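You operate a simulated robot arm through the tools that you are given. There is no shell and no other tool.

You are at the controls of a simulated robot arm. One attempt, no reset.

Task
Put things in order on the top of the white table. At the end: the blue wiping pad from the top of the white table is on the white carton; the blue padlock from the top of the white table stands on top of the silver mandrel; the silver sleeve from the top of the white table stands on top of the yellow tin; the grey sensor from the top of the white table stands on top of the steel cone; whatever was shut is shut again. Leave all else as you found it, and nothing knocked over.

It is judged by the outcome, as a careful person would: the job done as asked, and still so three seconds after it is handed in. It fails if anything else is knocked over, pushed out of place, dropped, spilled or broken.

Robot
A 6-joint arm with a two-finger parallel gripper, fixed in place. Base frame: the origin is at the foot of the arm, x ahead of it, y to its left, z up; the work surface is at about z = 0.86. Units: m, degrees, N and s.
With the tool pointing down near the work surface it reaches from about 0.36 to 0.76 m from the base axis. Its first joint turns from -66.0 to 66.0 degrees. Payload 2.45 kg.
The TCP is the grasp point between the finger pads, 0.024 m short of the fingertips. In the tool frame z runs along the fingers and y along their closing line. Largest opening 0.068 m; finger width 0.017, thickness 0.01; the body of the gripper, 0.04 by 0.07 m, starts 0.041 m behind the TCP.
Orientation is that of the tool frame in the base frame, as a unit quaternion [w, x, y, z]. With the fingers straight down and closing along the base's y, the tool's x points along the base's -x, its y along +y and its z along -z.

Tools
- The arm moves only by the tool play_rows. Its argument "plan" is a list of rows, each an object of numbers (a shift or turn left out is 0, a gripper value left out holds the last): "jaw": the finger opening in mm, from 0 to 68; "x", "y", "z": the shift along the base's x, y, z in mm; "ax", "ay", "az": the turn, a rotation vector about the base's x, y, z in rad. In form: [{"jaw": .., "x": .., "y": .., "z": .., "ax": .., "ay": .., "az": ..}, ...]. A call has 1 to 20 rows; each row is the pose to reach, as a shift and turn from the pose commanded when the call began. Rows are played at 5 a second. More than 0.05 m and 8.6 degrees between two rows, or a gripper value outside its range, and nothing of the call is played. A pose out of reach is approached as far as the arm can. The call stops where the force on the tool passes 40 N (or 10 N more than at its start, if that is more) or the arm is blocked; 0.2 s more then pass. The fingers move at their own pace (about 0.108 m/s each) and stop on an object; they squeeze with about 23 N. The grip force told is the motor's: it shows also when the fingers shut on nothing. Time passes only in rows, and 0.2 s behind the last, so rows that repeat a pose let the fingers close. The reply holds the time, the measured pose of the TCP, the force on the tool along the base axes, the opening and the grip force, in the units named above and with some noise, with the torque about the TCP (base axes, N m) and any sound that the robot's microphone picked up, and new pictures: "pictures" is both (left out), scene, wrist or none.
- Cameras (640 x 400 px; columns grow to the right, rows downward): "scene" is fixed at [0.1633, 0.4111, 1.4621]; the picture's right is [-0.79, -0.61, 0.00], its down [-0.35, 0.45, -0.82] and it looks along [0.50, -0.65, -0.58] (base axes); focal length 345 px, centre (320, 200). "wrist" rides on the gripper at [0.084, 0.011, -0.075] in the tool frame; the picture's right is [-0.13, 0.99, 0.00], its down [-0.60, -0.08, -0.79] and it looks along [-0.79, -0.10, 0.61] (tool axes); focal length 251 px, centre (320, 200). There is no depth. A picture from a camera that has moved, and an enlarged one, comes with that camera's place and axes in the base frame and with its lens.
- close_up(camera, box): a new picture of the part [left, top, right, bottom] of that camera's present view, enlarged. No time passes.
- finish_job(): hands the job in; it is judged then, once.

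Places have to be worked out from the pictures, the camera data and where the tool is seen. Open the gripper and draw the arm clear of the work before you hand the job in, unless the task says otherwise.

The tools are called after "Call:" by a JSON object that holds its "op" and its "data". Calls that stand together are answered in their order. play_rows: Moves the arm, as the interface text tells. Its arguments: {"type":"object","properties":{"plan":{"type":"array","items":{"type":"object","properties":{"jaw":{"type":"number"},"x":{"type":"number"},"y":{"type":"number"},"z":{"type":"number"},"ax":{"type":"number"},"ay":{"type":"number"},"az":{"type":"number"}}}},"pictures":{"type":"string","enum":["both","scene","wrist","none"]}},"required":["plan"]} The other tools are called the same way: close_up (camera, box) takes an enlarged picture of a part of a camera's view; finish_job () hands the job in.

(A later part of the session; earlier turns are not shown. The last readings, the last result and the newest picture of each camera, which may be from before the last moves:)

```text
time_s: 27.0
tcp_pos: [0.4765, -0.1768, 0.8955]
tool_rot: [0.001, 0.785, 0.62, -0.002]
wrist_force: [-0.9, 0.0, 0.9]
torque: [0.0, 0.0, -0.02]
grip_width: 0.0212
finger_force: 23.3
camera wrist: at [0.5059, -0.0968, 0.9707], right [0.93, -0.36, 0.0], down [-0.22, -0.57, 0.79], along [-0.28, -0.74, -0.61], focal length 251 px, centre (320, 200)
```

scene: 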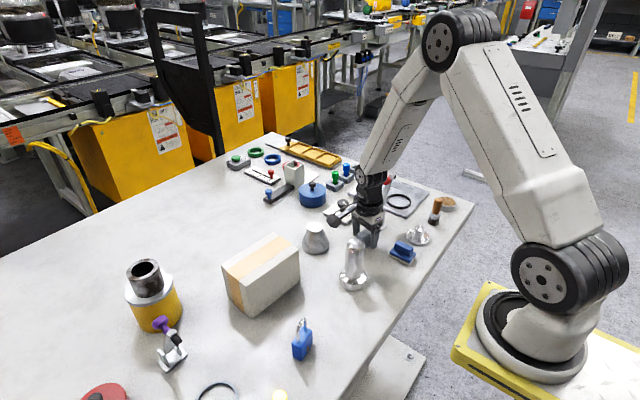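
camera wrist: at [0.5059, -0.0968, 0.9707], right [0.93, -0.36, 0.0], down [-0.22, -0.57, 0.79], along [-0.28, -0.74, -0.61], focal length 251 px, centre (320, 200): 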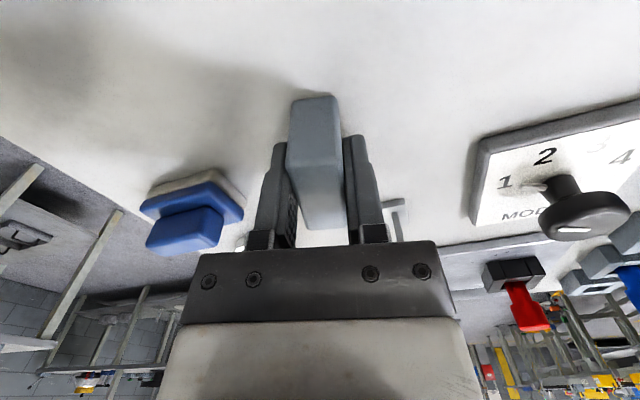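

The sensor is gripped (21 mm). I'll lift it straight up, then move to where the camera can see the cone top.

Call:
{"op": "play_rows", "data": {"plan": [{"jaw": 10, "z": 6}, {"z": 22}, {"z": 50}, {"z": 85}, {"z": 120}, {"x": 15, "y": 15, "z": 150}, {"x": 35, "y": 35, "z": 180}, {"x": 60, "y": 60, "z": 200}, {"x": 85, "y": 82, "z": 205}, {"x": 97, "y": 96, "z": 205}, {"x": 97, "y": 96, "z": 205}], "pictures": "both"}}

Call:
{"op": "close_up", "data": {"camera": "wrist", "box": [240, 0, 400, 100]}}

```text
time_s: 29.4
tcp_pos: [0.5734, -0.0817, 1.101]
tool_rot: [0.0, 0.785, 0.619, 0.0]
wrist_force: [-0.3, 0.7, -0.5]
torque: [0.02, -0.03, 0.02]
grip_width: 0.0212
finger_force: 23.3
camera wrist: at [0.6036, -0.0023, 1.1768], right [0.93, -0.36, 0.0], down [-0.22, -0.57, 0.79], along [-0.28, -0.74, -0.61], focal length 251 px, centre (320, 200)
```

scene: 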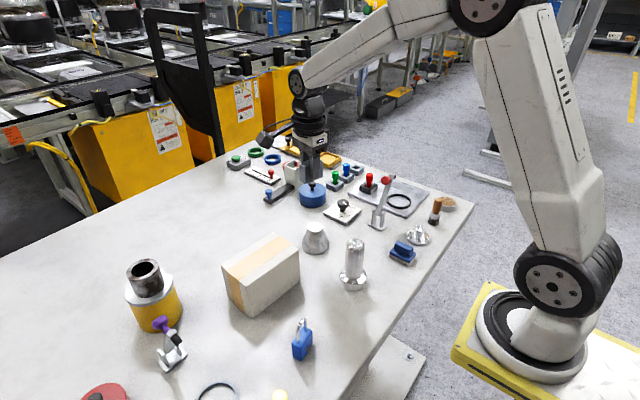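
wrist: 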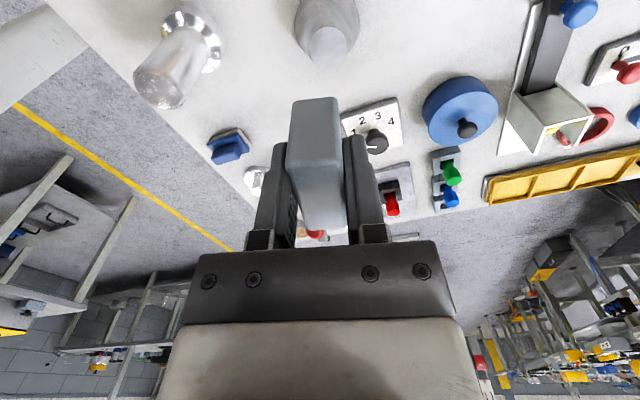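

```text
4.00 times, centred on (320, 50) of wrist
camera zoom: at [0.6036, -0.0023, 1.1768], right [0.93, -0.36, 0.0], down [-0.22, -0.57, 0.79], along [-0.28, -0.74, -0.61], focal length 1006 px, centre (320, 800)
```

zoom: 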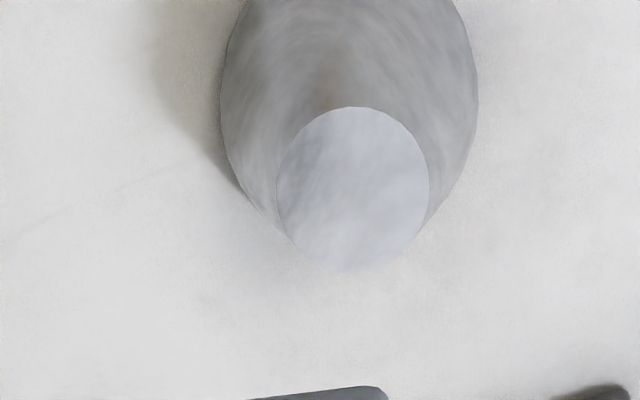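

The cone top (Ø35) is centred (0.7, −18.6) mm from the TCP. I'll move over it and lower to a little above it.

Call:
{"op": "play_rows", "data": {"plan": [{"jaw": 10, "x": 0.7, "y": -9, "z": -10}, {"x": 0.7, "y": -18.6, "z": -35}, {"x": 0.7, "y": -18.6, "z": -65}, {"x": 0.7, "y": -18.6, "z": -95}, {"x": 0.7, "y": -18.6, "z": -115}, {"x": 0.7, "y": -18.6, "z": -128}, {"x": 0.7, "y": -18.6, "z": -128}], "pictures": "both"}}

Call:
{"op": "close_up", "data": {"camera": "scene", "box": [270, 190, 366, 260]}}

Call:
{"op": "close_up", "data": {"camera": "wrist", "box": [240, 30, 400, 240]}}

```text
time_s: 31.0
tcp_pos: [0.5734, -0.0992, 0.9706]
tool_rot: [0.001, 0.785, 0.62, -0.001]
wrist_force: [-0.9, 0.1, -1.2]
torque: [-0.01, 0.0, -0.02]
grip_width: 0.0211
finger_force: 23.1
camera wrist: at [0.6037, -0.019, 1.046], right [0.93, -0.35, 0.0], down [-0.22, -0.57, 0.79], along [-0.28, -0.74, -0.61], focal length 251 px, centre (320, 200)
```

scene: 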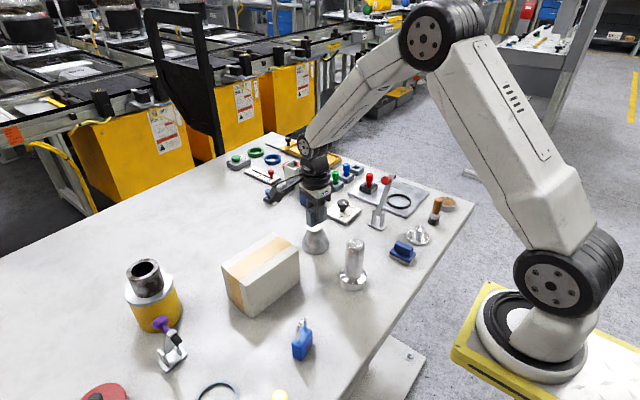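
wrist: 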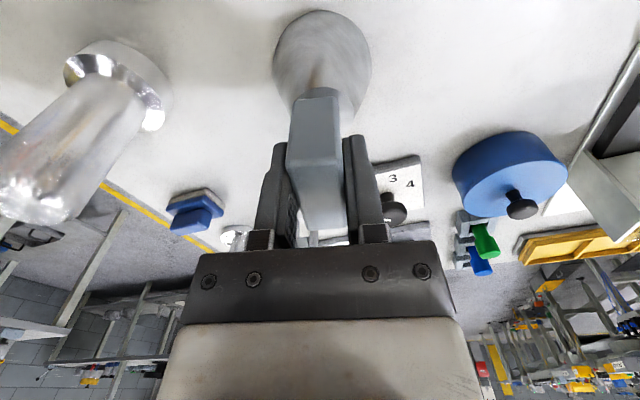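

```text
5.71 times, centred on (318, 225) of scene
camera zoom: at [0.1634, 0.4111, 1.4621], right [-0.79, -0.61, 0.0], down [-0.35, 0.45, -0.82], along [0.5, -0.65, -0.58], focal length 1974 px, centre (331, 57)
```

zoom: 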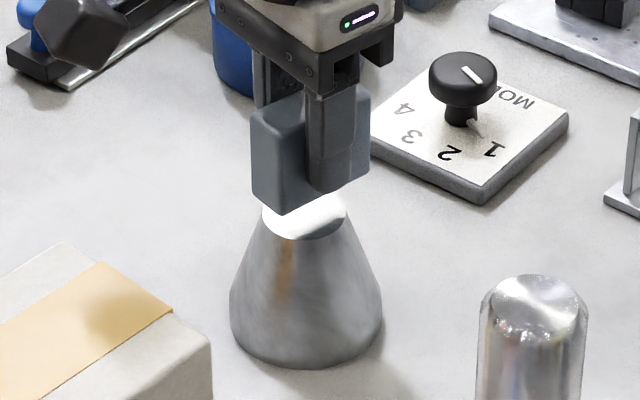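

```text
1.90 times, centred on (320, 135) of wrist
camera zoom: at [0.6037, -0.019, 1.046], right [0.93, -0.35, 0.0], down [-0.22, -0.57, 0.79], along [-0.28, -0.74, -0.61], focal length 479 px, centre (320, 324)
```

zoom: 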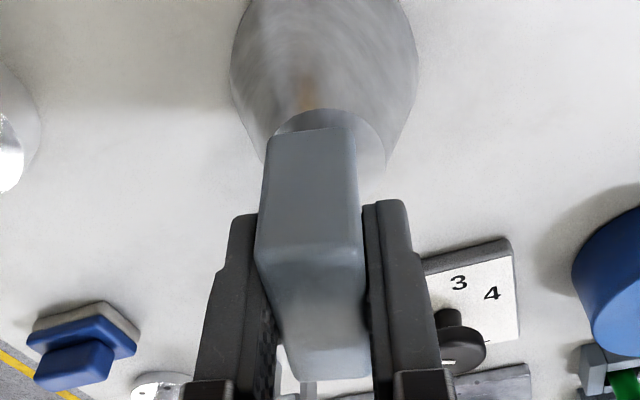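

The sensor is nearly centred over the cone, with a gap of about 14 mm. I'll shift (+2, +0.5) mm and lower 10 mm, then go in fine steps.

Call:
{"op": "play_rows", "data": {"plan": [{"jaw": 10, "x": 2, "y": 0.5, "z": -4}, {"x": 2, "y": 0.5, "z": -8}, {"x": 2, "y": 0.5, "z": -10}, {"x": 2, "y": 0.5, "z": -10}], "pictures": "none"}}

Call:
{"op": "close_up", "data": {"camera": "scene", "box": [285, 205, 349, 245]}}

Call:
{"op": "close_up", "data": {"camera": "wrist", "box": [240, 60, 400, 160]}}

```text
time_s: 32.0
tcp_pos: [0.5752, -0.0981, 0.9605]
tool_rot: [0.0, 0.785, 0.62, -0.001]
wrist_force: [0.6, -0.4, -0.4]
torque: [0.02, -0.02, 0.01]
grip_width: 0.0216
finger_force: 22.9
```

```text
10.00 times, centred on (317, 225) of scene
camera zoom: at [0.1634, 0.4111, 1.4621], right [-0.79, -0.61, 0.0], down [-0.35, 0.45, -0.82], along [0.5, -0.65, -0.58], focal length 3454 px, centre (350, -50)
```

zoom: 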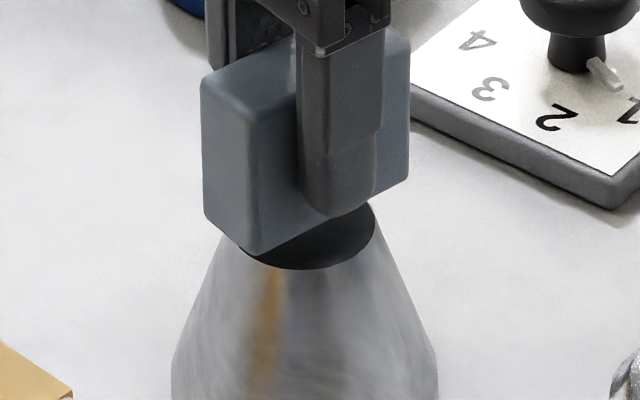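

```text
4.00 times, centred on (320, 110) of wrist
camera zoom: at [0.606, -0.0187, 1.0364], right [0.93, -0.35, 0.0], down [-0.22, -0.57, 0.79], along [-0.28, -0.74, -0.61], focal length 1006 px, centre (320, 560)
```

zoom: 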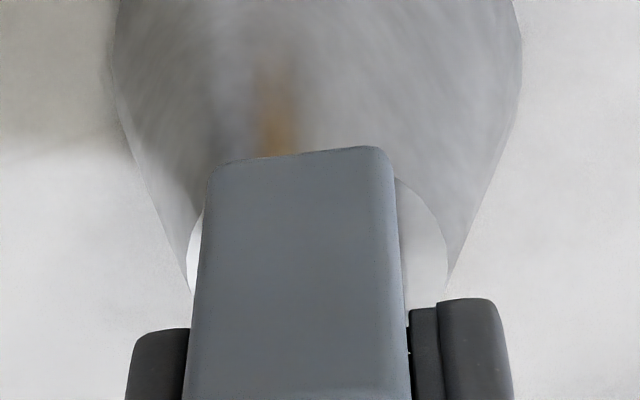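

Alignment is good (within 1–3 mm). I'll lower in small steps while watching the force.

Call:
{"op": "play_rows", "data": {"plan": [{"jaw": 10, "z": -1.5}, {"z": -3}, {"z": -3}], "pictures": "none"}}

Call:
{"op": "play_rows", "data": {"plan": [{"jaw": 10, "z": -1}, {"z": -2}, {"z": -2}], "pictures": "none"}}

Call:
{"op": "close_up", "data": {"camera": "scene", "box": [285, 205, 349, 245]}}

```text
time_s: 32.8
tcp_pos: [0.5753, -0.0985, 0.958]
tool_rot: [0.001, 0.785, 0.62, -0.001]
wrist_force: [-0.2, -0.7, -0.7]
torque: [0.0, 0.01, 0.02]
grip_width: 0.0212
finger_force: 22.9
```

```text
time_s: 33.6
tcp_pos: [0.5759, -0.1005, 0.9569]
tool_rot: [0.0, 0.785, 0.62, -0.001]
wrist_force: [-0.6, -0.7, -0.4]
torque: [0.0, -0.01, 0.02]
grip_width: 0.0214
finger_force: 23.2
```

```text
10.00 times, centred on (317, 225) of scene
camera zoom: at [0.1634, 0.4111, 1.4621], right [-0.79, -0.61, 0.0], down [-0.35, 0.45, -0.82], along [0.5, -0.65, -0.58], focal length 3454 px, centre (350, -50)
```

zoom: 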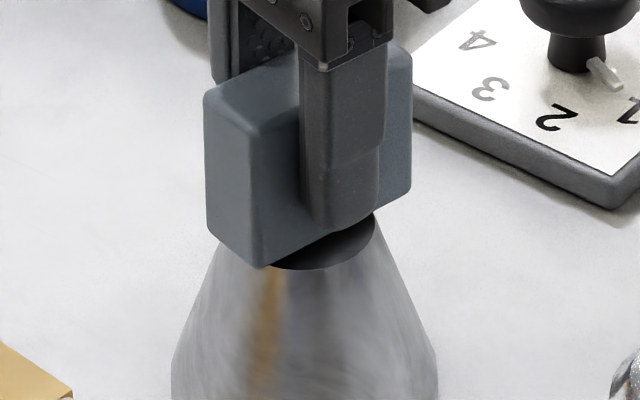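

No contact yet; the gap is about 4 mm. I'll continue down with a 1 mm lateral trim.

Call:
{"op": "play_rows", "data": {"plan": [{"jaw": 10, "x": 1, "y": 0.8, "z": -1}, {"x": 1, "y": 0.8, "z": -2}, {"x": 1, "y": 0.8, "z": -2}], "pictures": "none"}}

Call:
{"op": "play_rows", "data": {"plan": [{"jaw": 10, "z": -1}, {"z": -1.5}, {"z": -1.5}], "pictures": "none"}}

Call:
{"op": "close_up", "data": {"camera": "scene", "box": [285, 205, 349, 245]}}

Call:
{"op": "close_up", "data": {"camera": "wrist", "box": [240, 60, 400, 160]}}

```text
time_s: 34.4
tcp_pos: [0.5769, -0.0991, 0.9554]
tool_rot: [0.001, 0.785, 0.62, -0.001]
wrist_force: [-0.5, 1.2, 3.4]
torque: [0.0, 0.04, -0.02]
grip_width: 0.0215
finger_force: 23.4
```

```text
time_s: 35.2
tcp_pos: [0.5777, -0.0987, 0.954]
tool_rot: [0.001, 0.785, 0.62, -0.001]
wrist_force: [-3.8, 2.4, 16.6]
torque: [0.08, 0.13, 0.01]
grip_width: 0.0215
finger_force: 23.0
```

```text
10.00 times, centred on (317, 225) of scene
camera zoom: at [0.1629, 0.4112, 1.4621], right [-0.79, -0.61, 0.0], down [-0.35, 0.45, -0.82], along [0.5, -0.65, -0.58], focal length 3454 px, centre (350, -50)
```

zoom: 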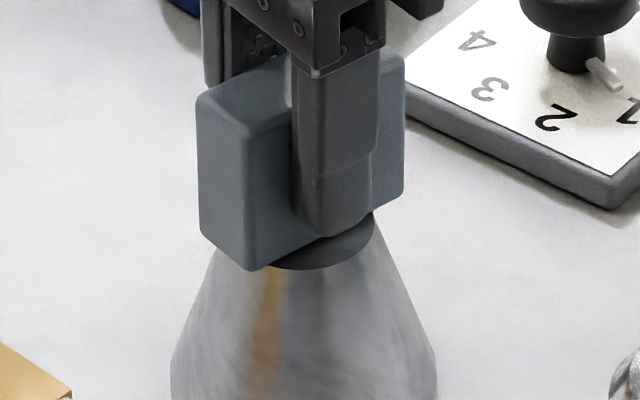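

```text
4.00 times, centred on (320, 110) of wrist
camera zoom: at [0.6072, -0.0189, 1.0298], right [0.93, -0.35, 0.0], down [-0.22, -0.57, 0.79], along [-0.28, -0.74, -0.61], focal length 1006 px, centre (320, 560)
```

zoom: 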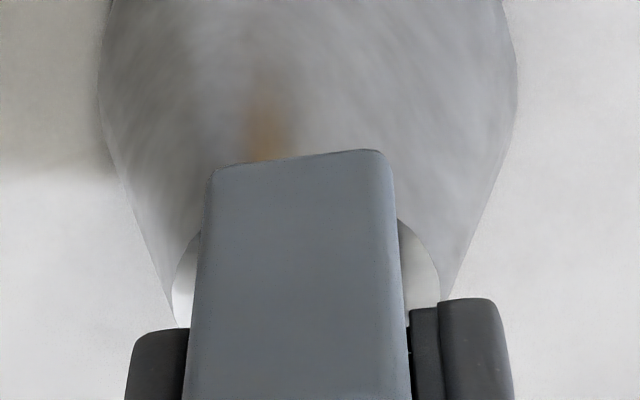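

Contact (about 17 N), with the sensor within 3 mm of the cone's centre. I'll back off 1.2 mm and open gradually.

Call:
{"op": "play_rows", "data": {"plan": [{"jaw": 10, "z": 1.2}, {"jaw": 10, "z": 1.2}, {"jaw": 23, "z": 1.2}, {"jaw": 27, "z": 1.2}, {"jaw": 36, "z": 1.2}, {"jaw": 48, "z": 1.2}, {"jaw": 48, "z": 1.2}], "pictures": "wrist"}}

Call:
{"op": "close_up", "data": {"camera": "scene", "box": [285, 205, 349, 245]}}

```text
time_s: 36.8
tcp_pos: [0.5762, -0.0992, 0.9532]
tool_rot: [0.0, 0.785, 0.62, -0.001]
wrist_force: [-0.5, -0.2, 0.1]
torque: [-0.02, 0.01, 0.0]
grip_width: 0.0483
finger_force: 0.0
camera wrist: at [0.6066, -0.0196, 1.0303], right [0.93, -0.35, 0.0], down [-0.22, -0.57, 0.79], along [-0.28, -0.74, -0.61], focal length 251 px, centre (320, 200)
```

wrist: 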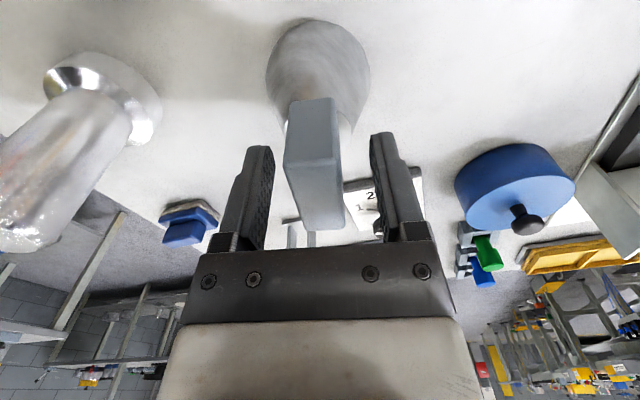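

```text
10.00 times, centred on (317, 225) of scene
camera zoom: at [0.1633, 0.4111, 1.4621], right [-0.79, -0.61, 0.0], down [-0.35, 0.45, -0.82], along [0.5, -0.65, -0.58], focal length 3454 px, centre (350, -50)
```

zoom: 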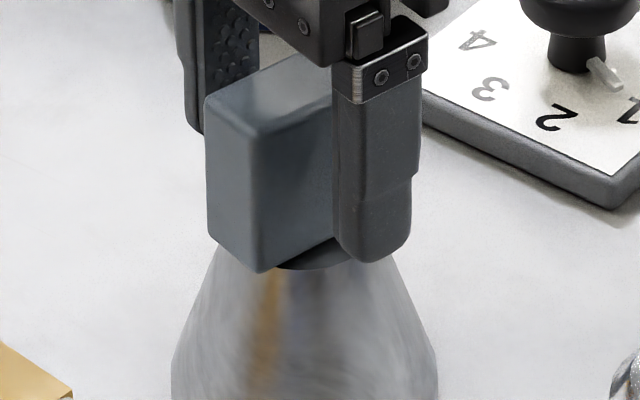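

The sensor stands free on the cone. I'll lift straight up and check it.

Call:
{"op": "play_rows", "data": {"plan": [{"jaw": 48, "z": 6}, {"z": 22}, {"z": 50}, {"z": 90}, {"z": 130}, {"z": 130}], "pictures": "scene"}}

Call:
{"op": "close_up", "data": {"camera": "scene", "box": [270, 190, 366, 260]}}

```text
time_s: 38.2
tcp_pos: [0.5776, -0.1011, 1.0858]
tool_rot: [0.001, 0.785, 0.62, 0.0]
wrist_force: [-0.6, -0.1, -0.7]
torque: [-0.01, -0.02, 0.02]
grip_width: 0.0481
finger_force: 0.1
```

scene: 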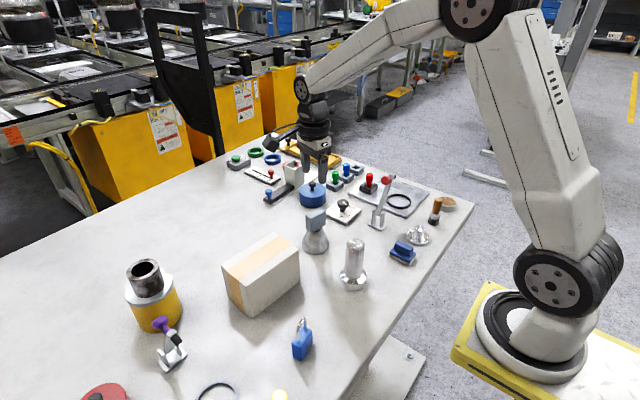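

```text
5.71 times, centred on (318, 225) of scene
camera zoom: at [0.1633, 0.4111, 1.4621], right [-0.79, -0.61, 0.0], down [-0.35, 0.45, -0.82], along [0.5, -0.65, -0.58], focal length 1974 px, centre (331, 57)
```

zoom: 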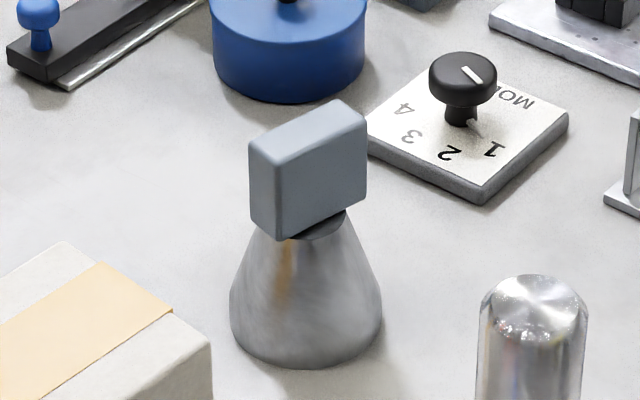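

The sensor is standing well on the cone. Next the pad: I'll rotate back to yaw 0 while moving above it at about (0.381, −0.194).

Call:
{"op": "play_rows", "data": {"plan": [{"jaw": 48, "x": -15, "y": -7, "z": 5, "az": 0.139}, {"x": -30, "y": -14, "z": 5, "az": 0.278}, {"x": -45, "y": -21, "z": 5, "az": 0.417}, {"x": -60, "y": -28, "z": 5, "az": 0.556}, {"x": -75, "y": -36, "z": 5, "az": 0.695}, {"x": -90, "y": -43, "z": 5, "az": 0.834}, {"x": -105, "y": -50, "z": 5, "az": 0.973}, {"x": -120, "y": -57, "z": 0, "az": 1.112}, {"x": -135, "y": -64, "z": -10, "az": 1.251}, {"x": -150, "y": -71, "z": -20, "az": 1.39}, {"x": -165, "y": -78, "z": -32, "az": 1.529}, {"x": -180, "y": -86, "z": -44, "az": 1.668}, {"x": -196, "y": -93, "z": -56, "az": 1.805}, {"x": -196, "y": -93, "z": -56, "az": 1.805}], "pictures": "both"}}

Call:
{"op": "close_up", "data": {"camera": "wrist", "box": [256, 20, 400, 120]}}

```text
time_s: 41.2
tcp_pos: [0.3798, -0.1919, 1.0267]
tool_rot: [0.002, -0.002, 1.0, 0.0]
wrist_force: [0.1, 0.4, -0.5]
torque: [0.0, -0.01, 0.03]
grip_width: 0.048
finger_force: 0.0
camera wrist: at [0.2966, -0.1808, 1.1025], right [0.13, 0.99, 0.0], down [0.6, -0.08, 0.79], along [0.79, -0.1, -0.61], focal length 251 px, centre (320, 200)
```

scene: 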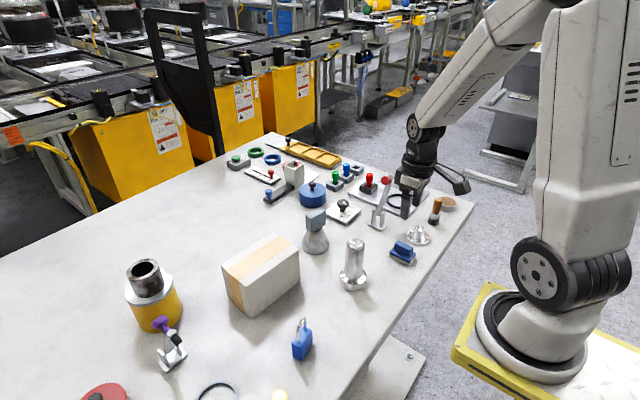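
wrist: 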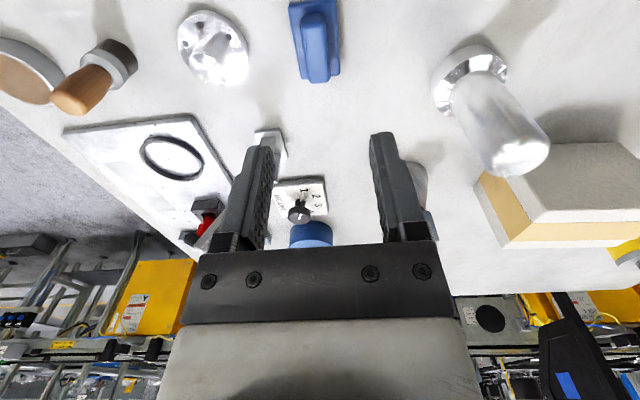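

```text
4.00 times, centred on (328, 70) of wrist
camera zoom: at [0.2966, -0.1808, 1.1025], right [0.13, 0.99, 0.0], down [0.6, -0.08, 0.79], along [0.79, -0.1, -0.61], focal length 1006 px, centre (288, 720)
```

zoom: 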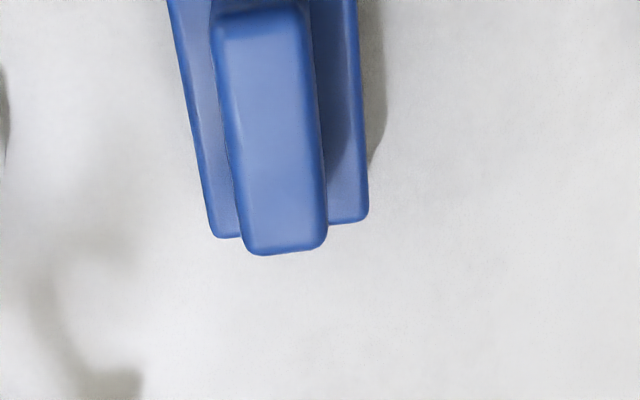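

I'll zoom the scene view on the pad to work out the handle height.

Call:
{"op": "close_up", "data": {"camera": "scene", "box": [380, 230, 428, 272]}}

```text
9.52 times, centred on (404, 251) of scene
camera zoom: at [0.1633, 0.4111, 1.4621], right [-0.79, -0.61, 0.0], down [-0.35, 0.45, -0.82], along [0.5, -0.65, -0.58], focal length 3290 px, centre (-480, -286)
```

zoom: 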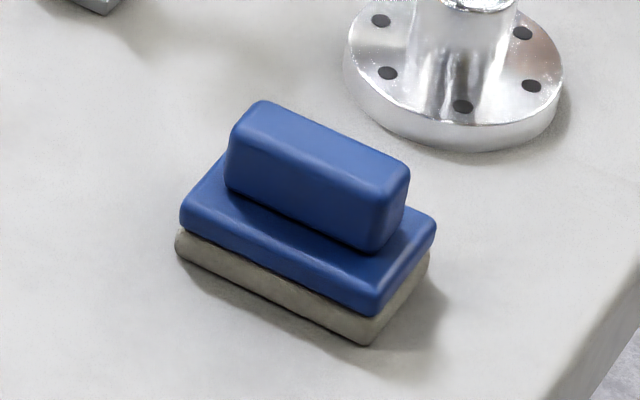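

The handle is at (0.3815, −0.1945), 17 mm thick, aligned with the axes, with its top at about 0.899. I'll trim and descend so the fingertips straddle only the handle.

Call:
{"op": "play_rows", "data": {"plan": [{"jaw": 40, "x": 1, "y": -2.7, "z": -15}, {"x": 1, "y": -2.7, "z": -45}, {"x": 1, "y": -2.7, "z": -75}, {"x": 1, "y": -2.7, "z": -97}, {"x": 1, "y": -2.7, "z": -111}, {"x": 1, "y": -2.7, "z": -111}], "pictures": "both"}}

Call:
{"op": "close_up", "data": {"camera": "scene", "box": [370, 220, 434, 272]}}

Call:
{"op": "close_up", "data": {"camera": "wrist", "box": [220, 80, 420, 260]}}

```text
time_s: 42.6
tcp_pos: [0.381, -0.1962, 0.919]
tool_rot: [0.001, 0.0, 1.0, -0.001]
wrist_force: [0.3, 0.3, 0.7]
torque: [0.01, 0.05, -0.02]
grip_width: 0.0404
finger_force: 0.1
camera wrist: at [0.2971, -0.1837, 0.9943], right [0.13, 0.99, 0.0], down [0.6, -0.08, 0.79], along [0.79, -0.1, -0.61], focal length 251 px, centre (320, 200)
```

scene: 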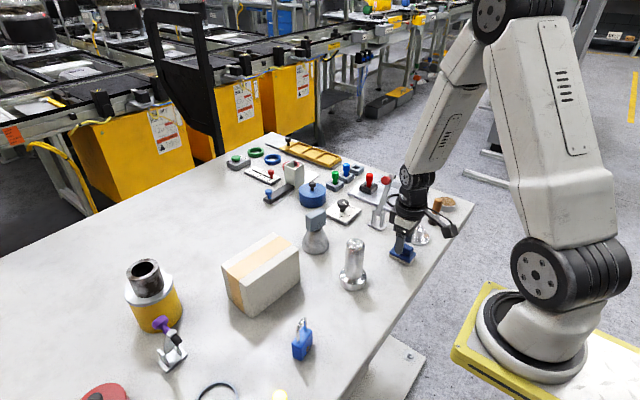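
wrist: 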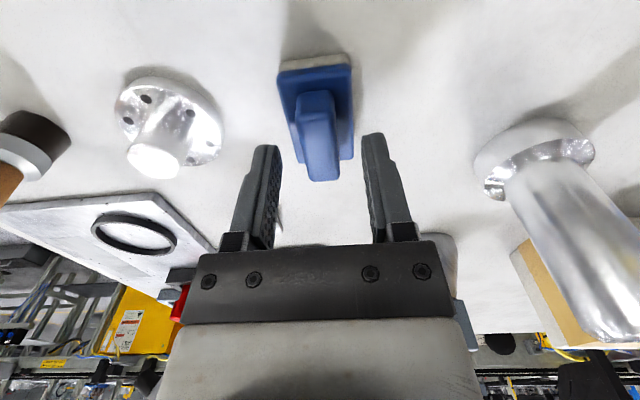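

```text
7.69 times, centred on (402, 246) of scene
camera zoom: at [0.1633, 0.4111, 1.4621], right [-0.79, -0.61, 0.0], down [-0.35, 0.45, -0.82], along [0.5, -0.65, -0.58], focal length 2657 px, centre (-311, -154)
```

zoom: 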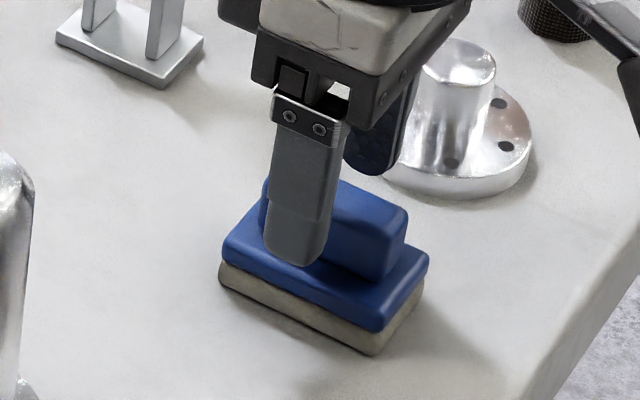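

```text
2.22 times, centred on (320, 170) of wrist
camera zoom: at [0.2971, -0.1837, 0.9943], right [0.13, 0.99, 0.0], down [0.6, -0.08, 0.79], along [0.79, -0.1, -0.61], focal length 559 px, centre (320, 267)
```

zoom: 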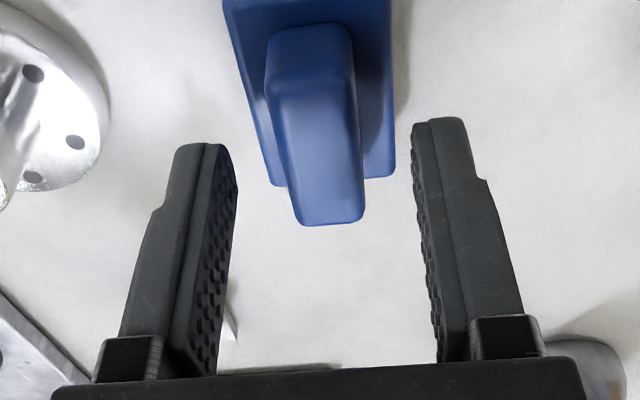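

Lateral alignment is within 1 mm. I'll lower 8 mm more and close on the handle.

Call:
{"op": "play_rows", "data": {"plan": [{"jaw": 40, "z": -4}, {"z": -8}, {"z": -8}, {"jaw": 28, "z": -8}, {"jaw": 18, "z": -8}, {"jaw": 8, "z": -8}, {"jaw": 8, "z": -8}, {"jaw": 8, "z": -8}], "pictures": "wrist"}}

Call:
{"op": "close_up", "data": {"camera": "scene", "box": [370, 220, 434, 272]}}

```text
time_s: 44.4
tcp_pos: [0.3816, -0.1953, 0.9094]
tool_rot: [0.001, 0.0, 1.0, 0.001]
wrist_force: [0.9, -0.5, 0.3]
torque: [0.01, 0.0, 0.01]
grip_width: 0.0171
finger_force: 22.5
camera wrist: at [0.2977, -0.1834, 0.9855], right [0.13, 0.99, 0.0], down [0.6, -0.08, 0.79], along [0.79, -0.1, -0.61], focal length 251 px, centre (320, 200)
```

wrist: 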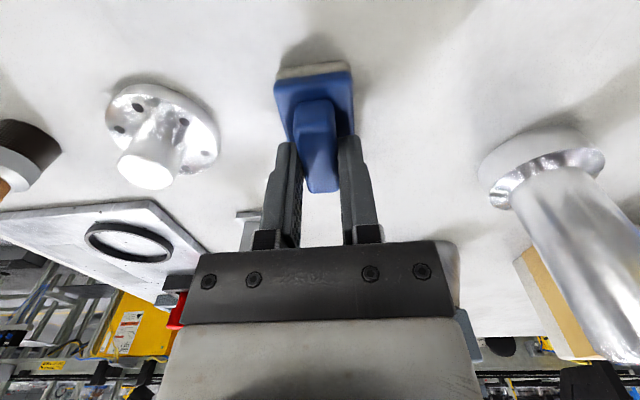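

```text
7.69 times, centred on (402, 246) of scene
camera zoom: at [0.1634, 0.4111, 1.4621], right [-0.79, -0.61, 0.0], down [-0.35, 0.45, -0.82], along [0.5, -0.65, -0.58], focal length 2657 px, centre (-311, -154)
```

zoom: 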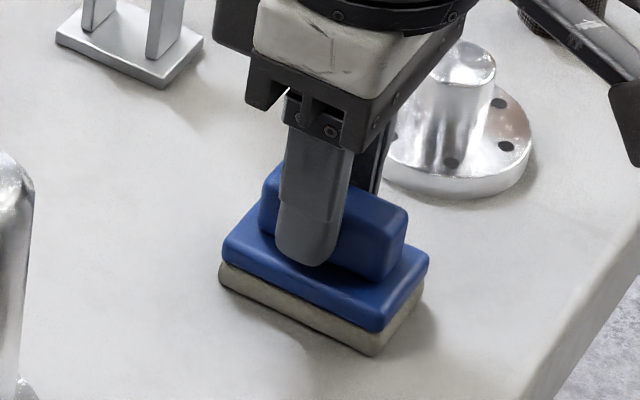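

The pad handle is gripped (17.1 mm). I'll lift it clear above every obstacle, then carry it toward the carton.

Call:
{"op": "play_rows", "data": {"plan": [{"jaw": 8, "z": 6}, {"z": 25}, {"z": 60}, {"z": 100}, {"z": 145}, {"z": 185}, {"z": 210}, {"x": 12, "y": 20, "z": 212}, {"x": 36, "y": 55, "z": 212}, {"x": 60, "y": 90, "z": 212}, {"x": 84, "y": 124, "z": 212}, {"x": 108, "y": 158, "z": 212}, {"x": 130, "y": 192, "z": 212}, {"x": 150, "y": 225, "z": 210}, {"x": 160, "y": 250, "z": 205}, {"x": 165, "y": 272, "z": 200}, {"x": 165, "y": 272, "z": 200}], "pictures": "both"}}

```text
time_s: 48.0
tcp_pos: [0.5442, 0.0792, 1.1084]
tool_rot: [0.0, 0.0, 1.0, 0.0]
wrist_force: [-0.4, -0.5, -1.0]
torque: [-0.03, -0.01, -0.02]
grip_width: 0.0171
finger_force: 23.1
camera wrist: at [0.4609, 0.09, 1.1847], right [0.13, 0.99, 0.0], down [0.6, -0.08, 0.79], along [0.79, -0.1, -0.61], focal length 251 px, centre (320, 200)
```

scene: 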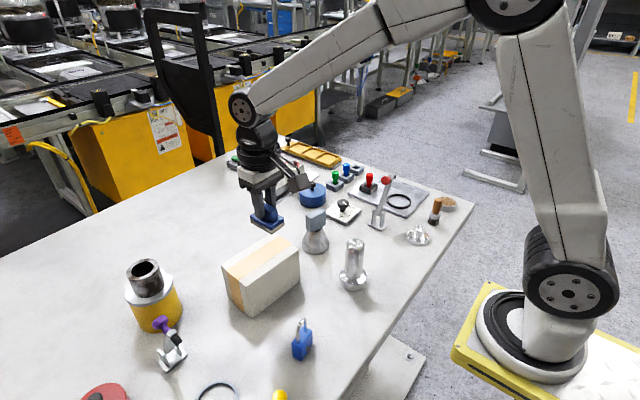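
wrist: 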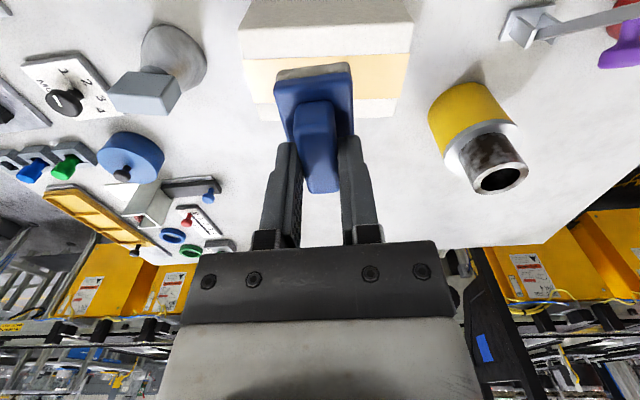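

The carton top is centred at about (0.575, 0.081). I'll move over the centre and lower to about 1 cm above it.

Call:
{"op": "play_rows", "data": {"plan": [{"jaw": 8, "x": 15, "y": 1, "z": -10}, {"x": 30.5, "y": 1, "z": -25}, {"x": 30.5, "y": 1, "z": -45}, {"x": 30.5, "y": 1, "z": -65}, {"x": 30.5, "y": 1, "z": -80}, {"x": 30.5, "y": 1, "z": -88}, {"x": 30.5, "y": 1, "z": -88}], "pictures": "wrist"}}

Call:
{"op": "close_up", "data": {"camera": "scene", "box": [206, 210, 318, 300]}}

```text
time_s: 49.6
tcp_pos: [0.5775, 0.0782, 1.0213]
tool_rot: [0.0, -0.001, 1.0, 0.0]
wrist_force: [0.3, -0.2, -0.8]
torque: [-0.02, 0.02, -0.01]
grip_width: 0.0172
finger_force: 23.4
camera wrist: at [0.4928, 0.0893, 1.0961], right [0.13, 0.99, 0.0], down [0.6, -0.08, 0.79], along [0.79, -0.1, -0.61], focal length 251 px, centre (320, 200)
```

wrist: 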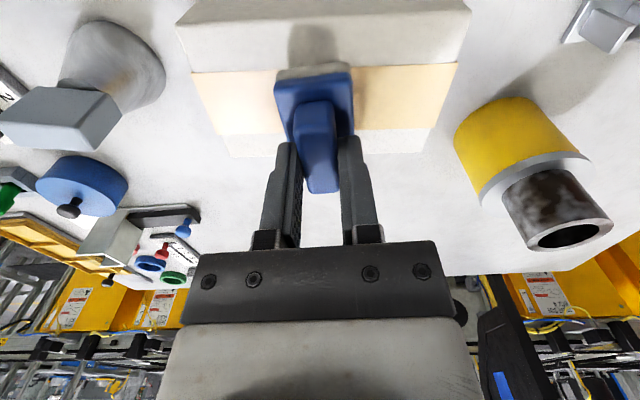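

```text
4.44 times, centred on (262, 255) of scene
camera zoom: at [0.1634, 0.4111, 1.4621], right [-0.79, -0.61, 0.0], down [-0.35, 0.45, -0.82], along [0.5, -0.65, -0.58], focal length 1535 px, centre (578, -44)
```

zoom: 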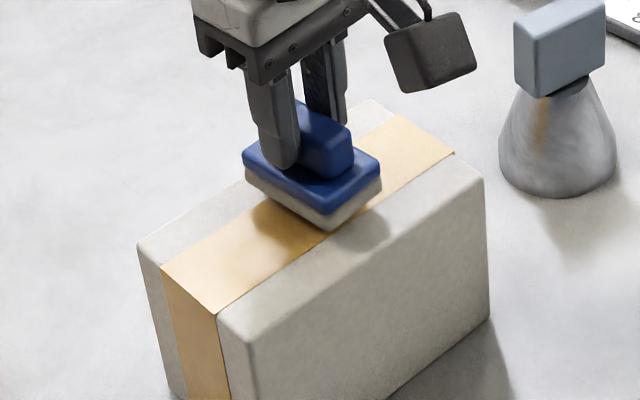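

The pad hovers centred above the carton, roughly 10–15 mm up. I'll lower it in steps with force checks.

Call:
{"op": "play_rows", "data": {"plan": [{"jaw": 8, "z": -3}, {"z": -6}, {"z": -9}, {"z": -9}], "pictures": "none"}}

Call:
{"op": "play_rows", "data": {"plan": [{"jaw": 8, "z": -1}, {"z": -2}, {"z": -2}], "pictures": "none"}}

Call:
{"op": "close_up", "data": {"camera": "scene", "box": [236, 220, 300, 276]}}

```text
time_s: 50.6
tcp_pos: [0.5789, 0.0778, 1.0107]
tool_rot: [0.001, 0.001, 1.0, -0.001]
wrist_force: [0.6, 0.9, -1.6]
torque: [-0.02, -0.01, 0.04]
grip_width: 0.0171
finger_force: 23.0
```

```text
time_s: 51.4
tcp_pos: [0.5773, 0.0779, 1.009]
tool_rot: [0.001, 0.0, 1.0, 0.0]
wrist_force: [-0.1, 0.4, -0.8]
torque: [0.02, -0.01, 0.0]
grip_width: 0.0167
finger_force: 22.9
```

```text
7.14 times, centred on (268, 248) of scene
camera zoom: at [0.1634, 0.4111, 1.4621], right [-0.79, -0.61, 0.0], down [-0.35, 0.45, -0.82], along [0.5, -0.65, -0.58], focal length 2467 px, centre (691, -143)
```

zoom: 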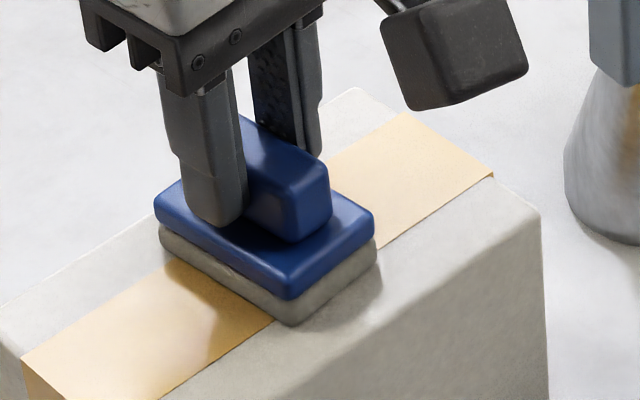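

It's nearly touching. I'll continue down 2 mm at a time.

Call:
{"op": "play_rows", "data": {"plan": [{"jaw": 8, "z": -1}, {"z": -2}, {"z": -2}], "pictures": "none"}}

Call:
{"op": "play_rows", "data": {"plan": [{"jaw": 8, "z": -1}, {"z": -1.5}, {"z": -1.5}], "pictures": "none"}}

Call:
{"op": "close_up", "data": {"camera": "scene", "box": [236, 220, 300, 276]}}

```text
time_s: 52.2
tcp_pos: [0.5771, 0.0776, 1.0101]
tool_rot: [0.002, 0.0, 1.0, 0.0]
wrist_force: [-1.2, -2.3, 15.1]
torque: [-0.07, 0.32, -0.02]
grip_width: 0.017
finger_force: 22.6
```

```text
time_s: 53.0
tcp_pos: [0.578, 0.0773, 1.0086]
tool_rot: [0.002, -0.001, 1.0, 0.0]
wrist_force: [4.4, 1.2, 15.4]
torque: [0.01, -0.16, 0.0]
grip_width: 0.0175
finger_force: 23.7
```

```text
7.14 times, centred on (268, 248) of scene
camera zoom: at [0.1631, 0.4111, 1.4621], right [-0.79, -0.61, 0.0], down [-0.35, 0.45, -0.82], along [0.5, -0.65, -0.58], focal length 2467 px, centre (691, -143)
```

zoom: 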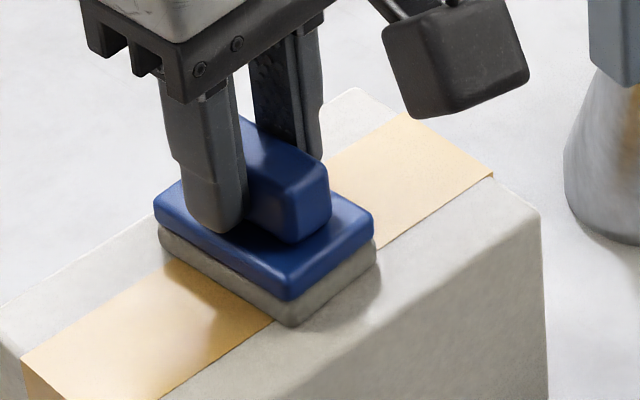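

Contact (15 N). I'll back off 1.5 mm and open the jaws.

Call:
{"op": "play_rows", "data": {"plan": [{"jaw": 8, "z": 1.5}, {"jaw": 8, "z": 1.5}, {"jaw": 20, "z": 1.5}, {"jaw": 26, "z": 1.5}, {"jaw": 36, "z": 1.5}, {"jaw": 44, "z": 1.5}, {"jaw": 44, "z": 8}, {"z": 30}, {"z": 70}, {"z": 110}, {"z": 110}], "pictures": "both"}}

Call:
{"op": "close_up", "data": {"camera": "scene", "box": [206, 210, 366, 300]}}

```text
time_s: 55.4
tcp_pos: [0.5793, 0.0785, 1.1156]
tool_rot: [0.001, 0.0, 1.0, 0.0]
wrist_force: [-0.2, 0.5, -1.4]
torque: [0.01, 0.0, 0.0]
grip_width: 0.0439
finger_force: 0.1
camera wrist: at [0.4949, 0.0907, 1.192], right [0.13, 0.99, 0.0], down [0.6, -0.08, 0.79], along [0.79, -0.1, -0.61], focal length 251 px, centre (320, 200)
```

scene: 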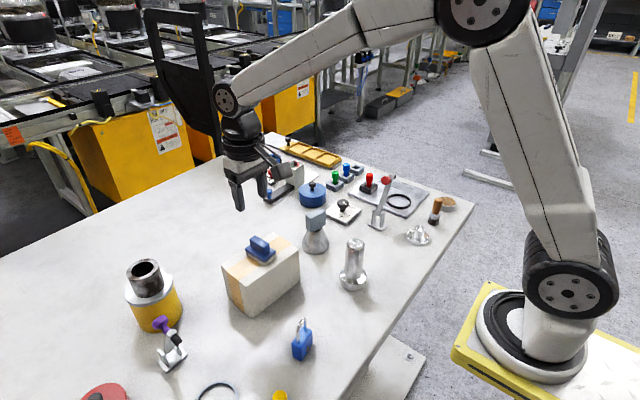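
wrist: 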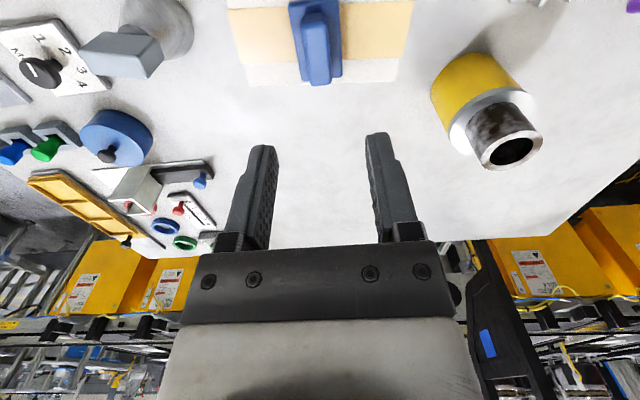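

```text
4.00 times, centred on (286, 255) of scene
camera zoom: at [0.1633, 0.4111, 1.4621], right [-0.79, -0.61, 0.0], down [-0.35, 0.45, -0.82], along [0.5, -0.65, -0.58], focal length 1382 px, centre (456, -20)
```

zoom: 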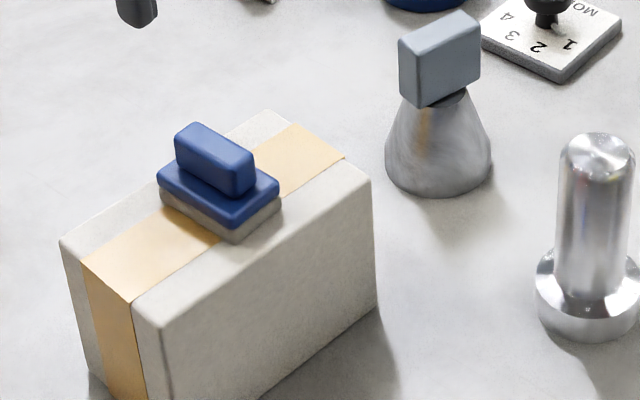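

The pad is in place on the carton. Next the padlock: I'll move back and over to look at it from above.

Call:
{"op": "play_rows", "data": {"plan": [{"jaw": 60, "x": -35, "y": 5, "z": 0}, {"x": -72, "y": 18, "z": 0}, {"x": -110, "y": 35, "z": -10}, {"x": -145, "y": 50, "z": -25}, {"x": -179, "y": 61, "z": -45}, {"x": -179, "y": 61, "z": -55}, {"x": -179, "y": 61, "z": -55}], "pictures": "both"}}

Call:
{"op": "close_up", "data": {"camera": "wrist", "box": [240, 0, 400, 120]}}

Call:
{"op": "close_up", "data": {"camera": "scene", "box": [278, 310, 326, 370]}}

```text
time_s: 57.0
tcp_pos: [0.399, 0.1403, 1.0622]
tool_rot: [0.002, 0.0, 1.0, 0.0]
wrist_force: [-0.1, 0.3, -0.6]
torque: [0.05, -0.01, 0.01]
grip_width: 0.0601
finger_force: 0.0
camera wrist: at [0.3139, 0.151, 1.1381], right [0.13, 0.99, 0.0], down [0.6, -0.08, 0.79], along [0.79, -0.1, -0.61], focal length 251 px, centre (320, 200)
```

scene: 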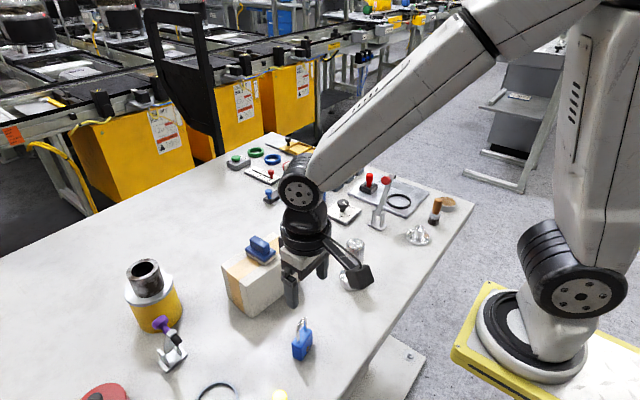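
wrist: 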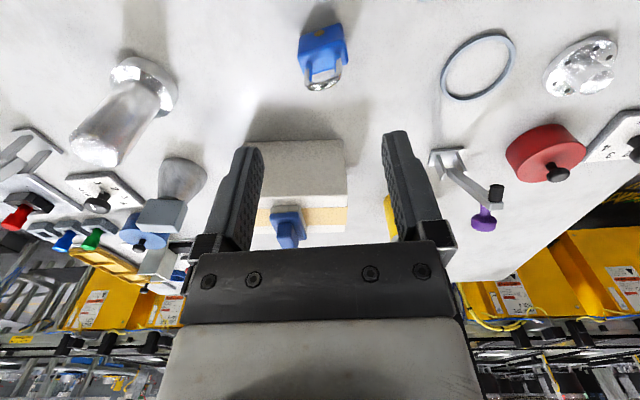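

```text
3.33 times, centred on (320, 60) of wrist
camera zoom: at [0.3139, 0.151, 1.1381], right [0.13, 0.99, 0.0], down [0.6, -0.08, 0.79], along [0.79, -0.1, -0.61], focal length 838 px, centre (320, 667)
```

zoom: 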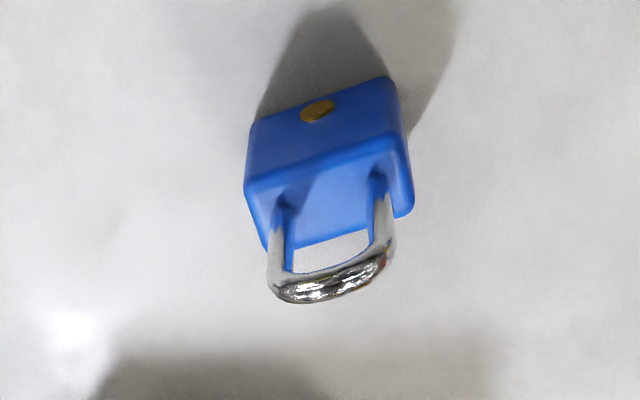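

```text
6.67 times, centred on (302, 340) of scene
camera zoom: at [0.1633, 0.4111, 1.4621], right [-0.79, -0.61, 0.0], down [-0.35, 0.45, -0.82], along [0.5, -0.65, -0.58], focal length 2303 px, centre (440, -733)
```

zoom: 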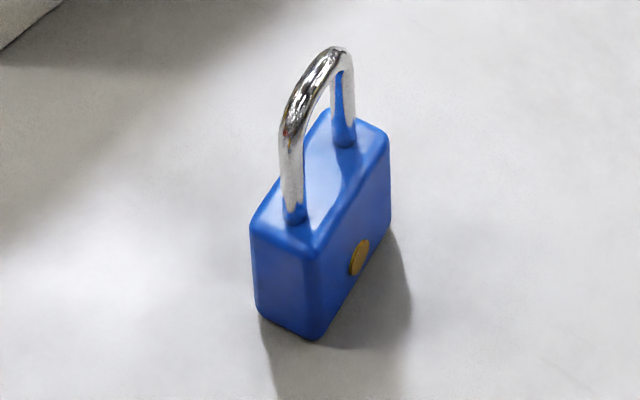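

The padlock is at about (0.416, 0.140), yawed +7.5°. The body top is at about 0.899 and the shackle top at about 0.953, so I'll grip the shackle legs from outside. First I'll align above it.

Call:
{"op": "play_rows", "data": {"plan": [{"jaw": 60, "x": 6, "y": 0, "z": -15, "az": 0.044}, {"x": 12, "y": 0, "z": -35, "az": 0.088}, {"x": 17.5, "y": 0, "z": -55, "az": 0.131}, {"x": 17.5, "y": 0, "z": -62, "az": 0.131}, {"x": 17.5, "y": 0, "z": -62, "az": 0.131}], "pictures": "wrist"}}

Call:
{"op": "close_up", "data": {"camera": "wrist", "box": [240, 0, 400, 120]}}

```text
time_s: 58.2
tcp_pos: [0.4158, 0.1402, 1.0003]
tool_rot: [0.001, -0.066, 0.998, 0.0]
wrist_force: [0.5, 0.7, 0.3]
torque: [-0.01, 0.0, -0.02]
grip_width: 0.0602
finger_force: 0.0
camera wrist: at [0.3317, 0.1398, 1.0753], right [0.0, 1.0, 0.0], down [0.61, 0.0, 0.79], along [0.79, 0.0, -0.61], focal length 251 px, centre (320, 200)
```

wrist: 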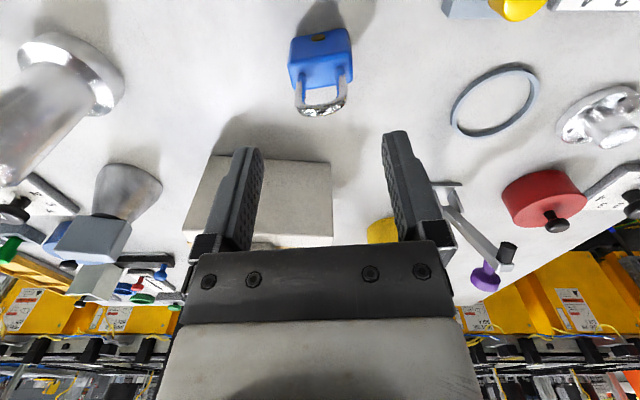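

```text
3.33 times, centred on (320, 60) of wrist
camera zoom: at [0.3317, 0.1398, 1.0753], right [0.0, 1.0, 0.0], down [0.61, 0.0, 0.79], along [0.79, 0.0, -0.61], focal length 838 px, centre (320, 667)
```

zoom: 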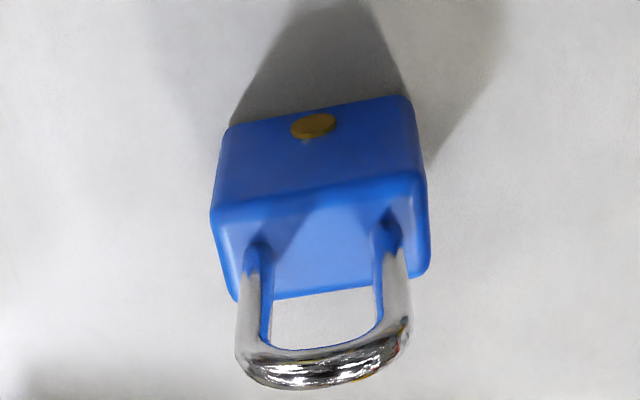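

Aligned to within 1 mm (about +1° more yaw needed). I'll descend so the fingers straddle the shackle just above the body.

Call:
{"op": "play_rows", "data": {"plan": [{"jaw": 60, "z": -15, "az": 0.017}, {"z": -30, "az": 0.017}, {"z": -45, "az": 0.017}, {"z": -58, "az": 0.017}, {"z": -66, "az": 0.017}, {"z": -70, "az": 0.017}, {"z": -70, "az": 0.017}], "pictures": "wrist"}}

Call:
{"op": "close_up", "data": {"camera": "scene", "box": [270, 300, 350, 370]}}

Call:
{"op": "close_up", "data": {"camera": "wrist", "box": [220, 80, 420, 260]}}

```text
time_s: 59.8
tcp_pos: [0.4161, 0.1388, 0.9293]
tool_rot: [0.0, -0.074, 0.997, 0.0]
wrist_force: [-0.2, 0.3, -0.1]
torque: [-0.04, 0.03, 0.0]
grip_width: 0.0603
finger_force: 0.0
camera wrist: at [0.3307, 0.1381, 1.006], right [-0.02, 1.0, 0.0], down [0.61, 0.01, 0.79], along [0.79, 0.02, -0.61], focal length 251 px, centre (320, 200)
```

wrist: 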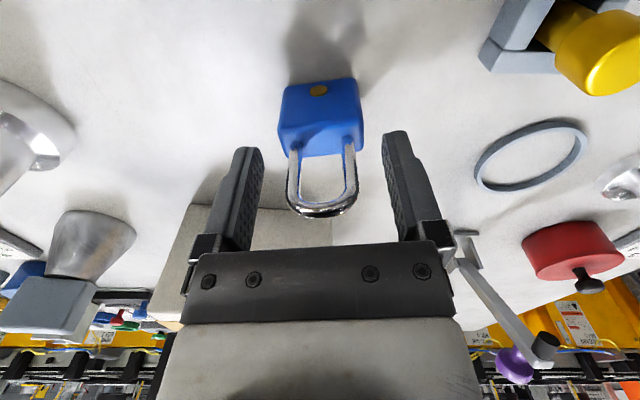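

```text
5.71 times, centred on (310, 335) of scene
camera zoom: at [0.1633, 0.4111, 1.4621], right [-0.79, -0.61, 0.0], down [-0.35, 0.45, -0.82], along [0.5, -0.65, -0.58], focal length 1974 px, centre (377, -571)
```

zoom: 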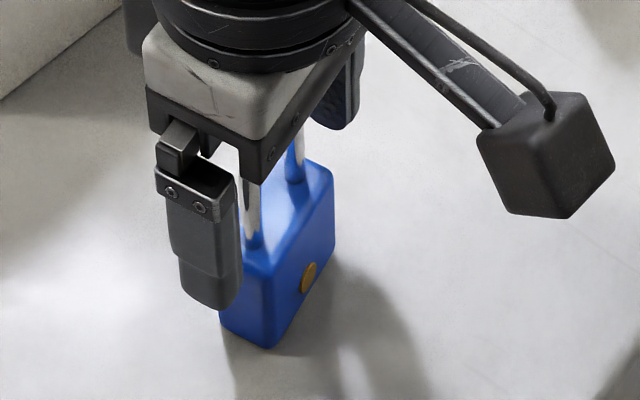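

```text
2.22 times, centred on (320, 170) of wrist
camera zoom: at [0.3307, 0.1381, 1.006], right [-0.02, 1.0, 0.0], down [0.61, 0.01, 0.79], along [0.79, 0.02, -0.61], focal length 559 px, centre (320, 267)
```

zoom: 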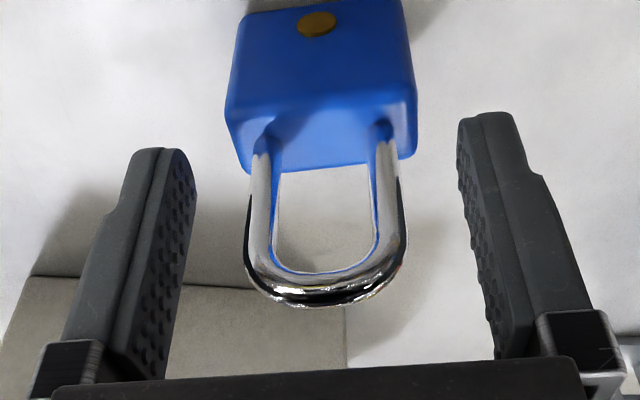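

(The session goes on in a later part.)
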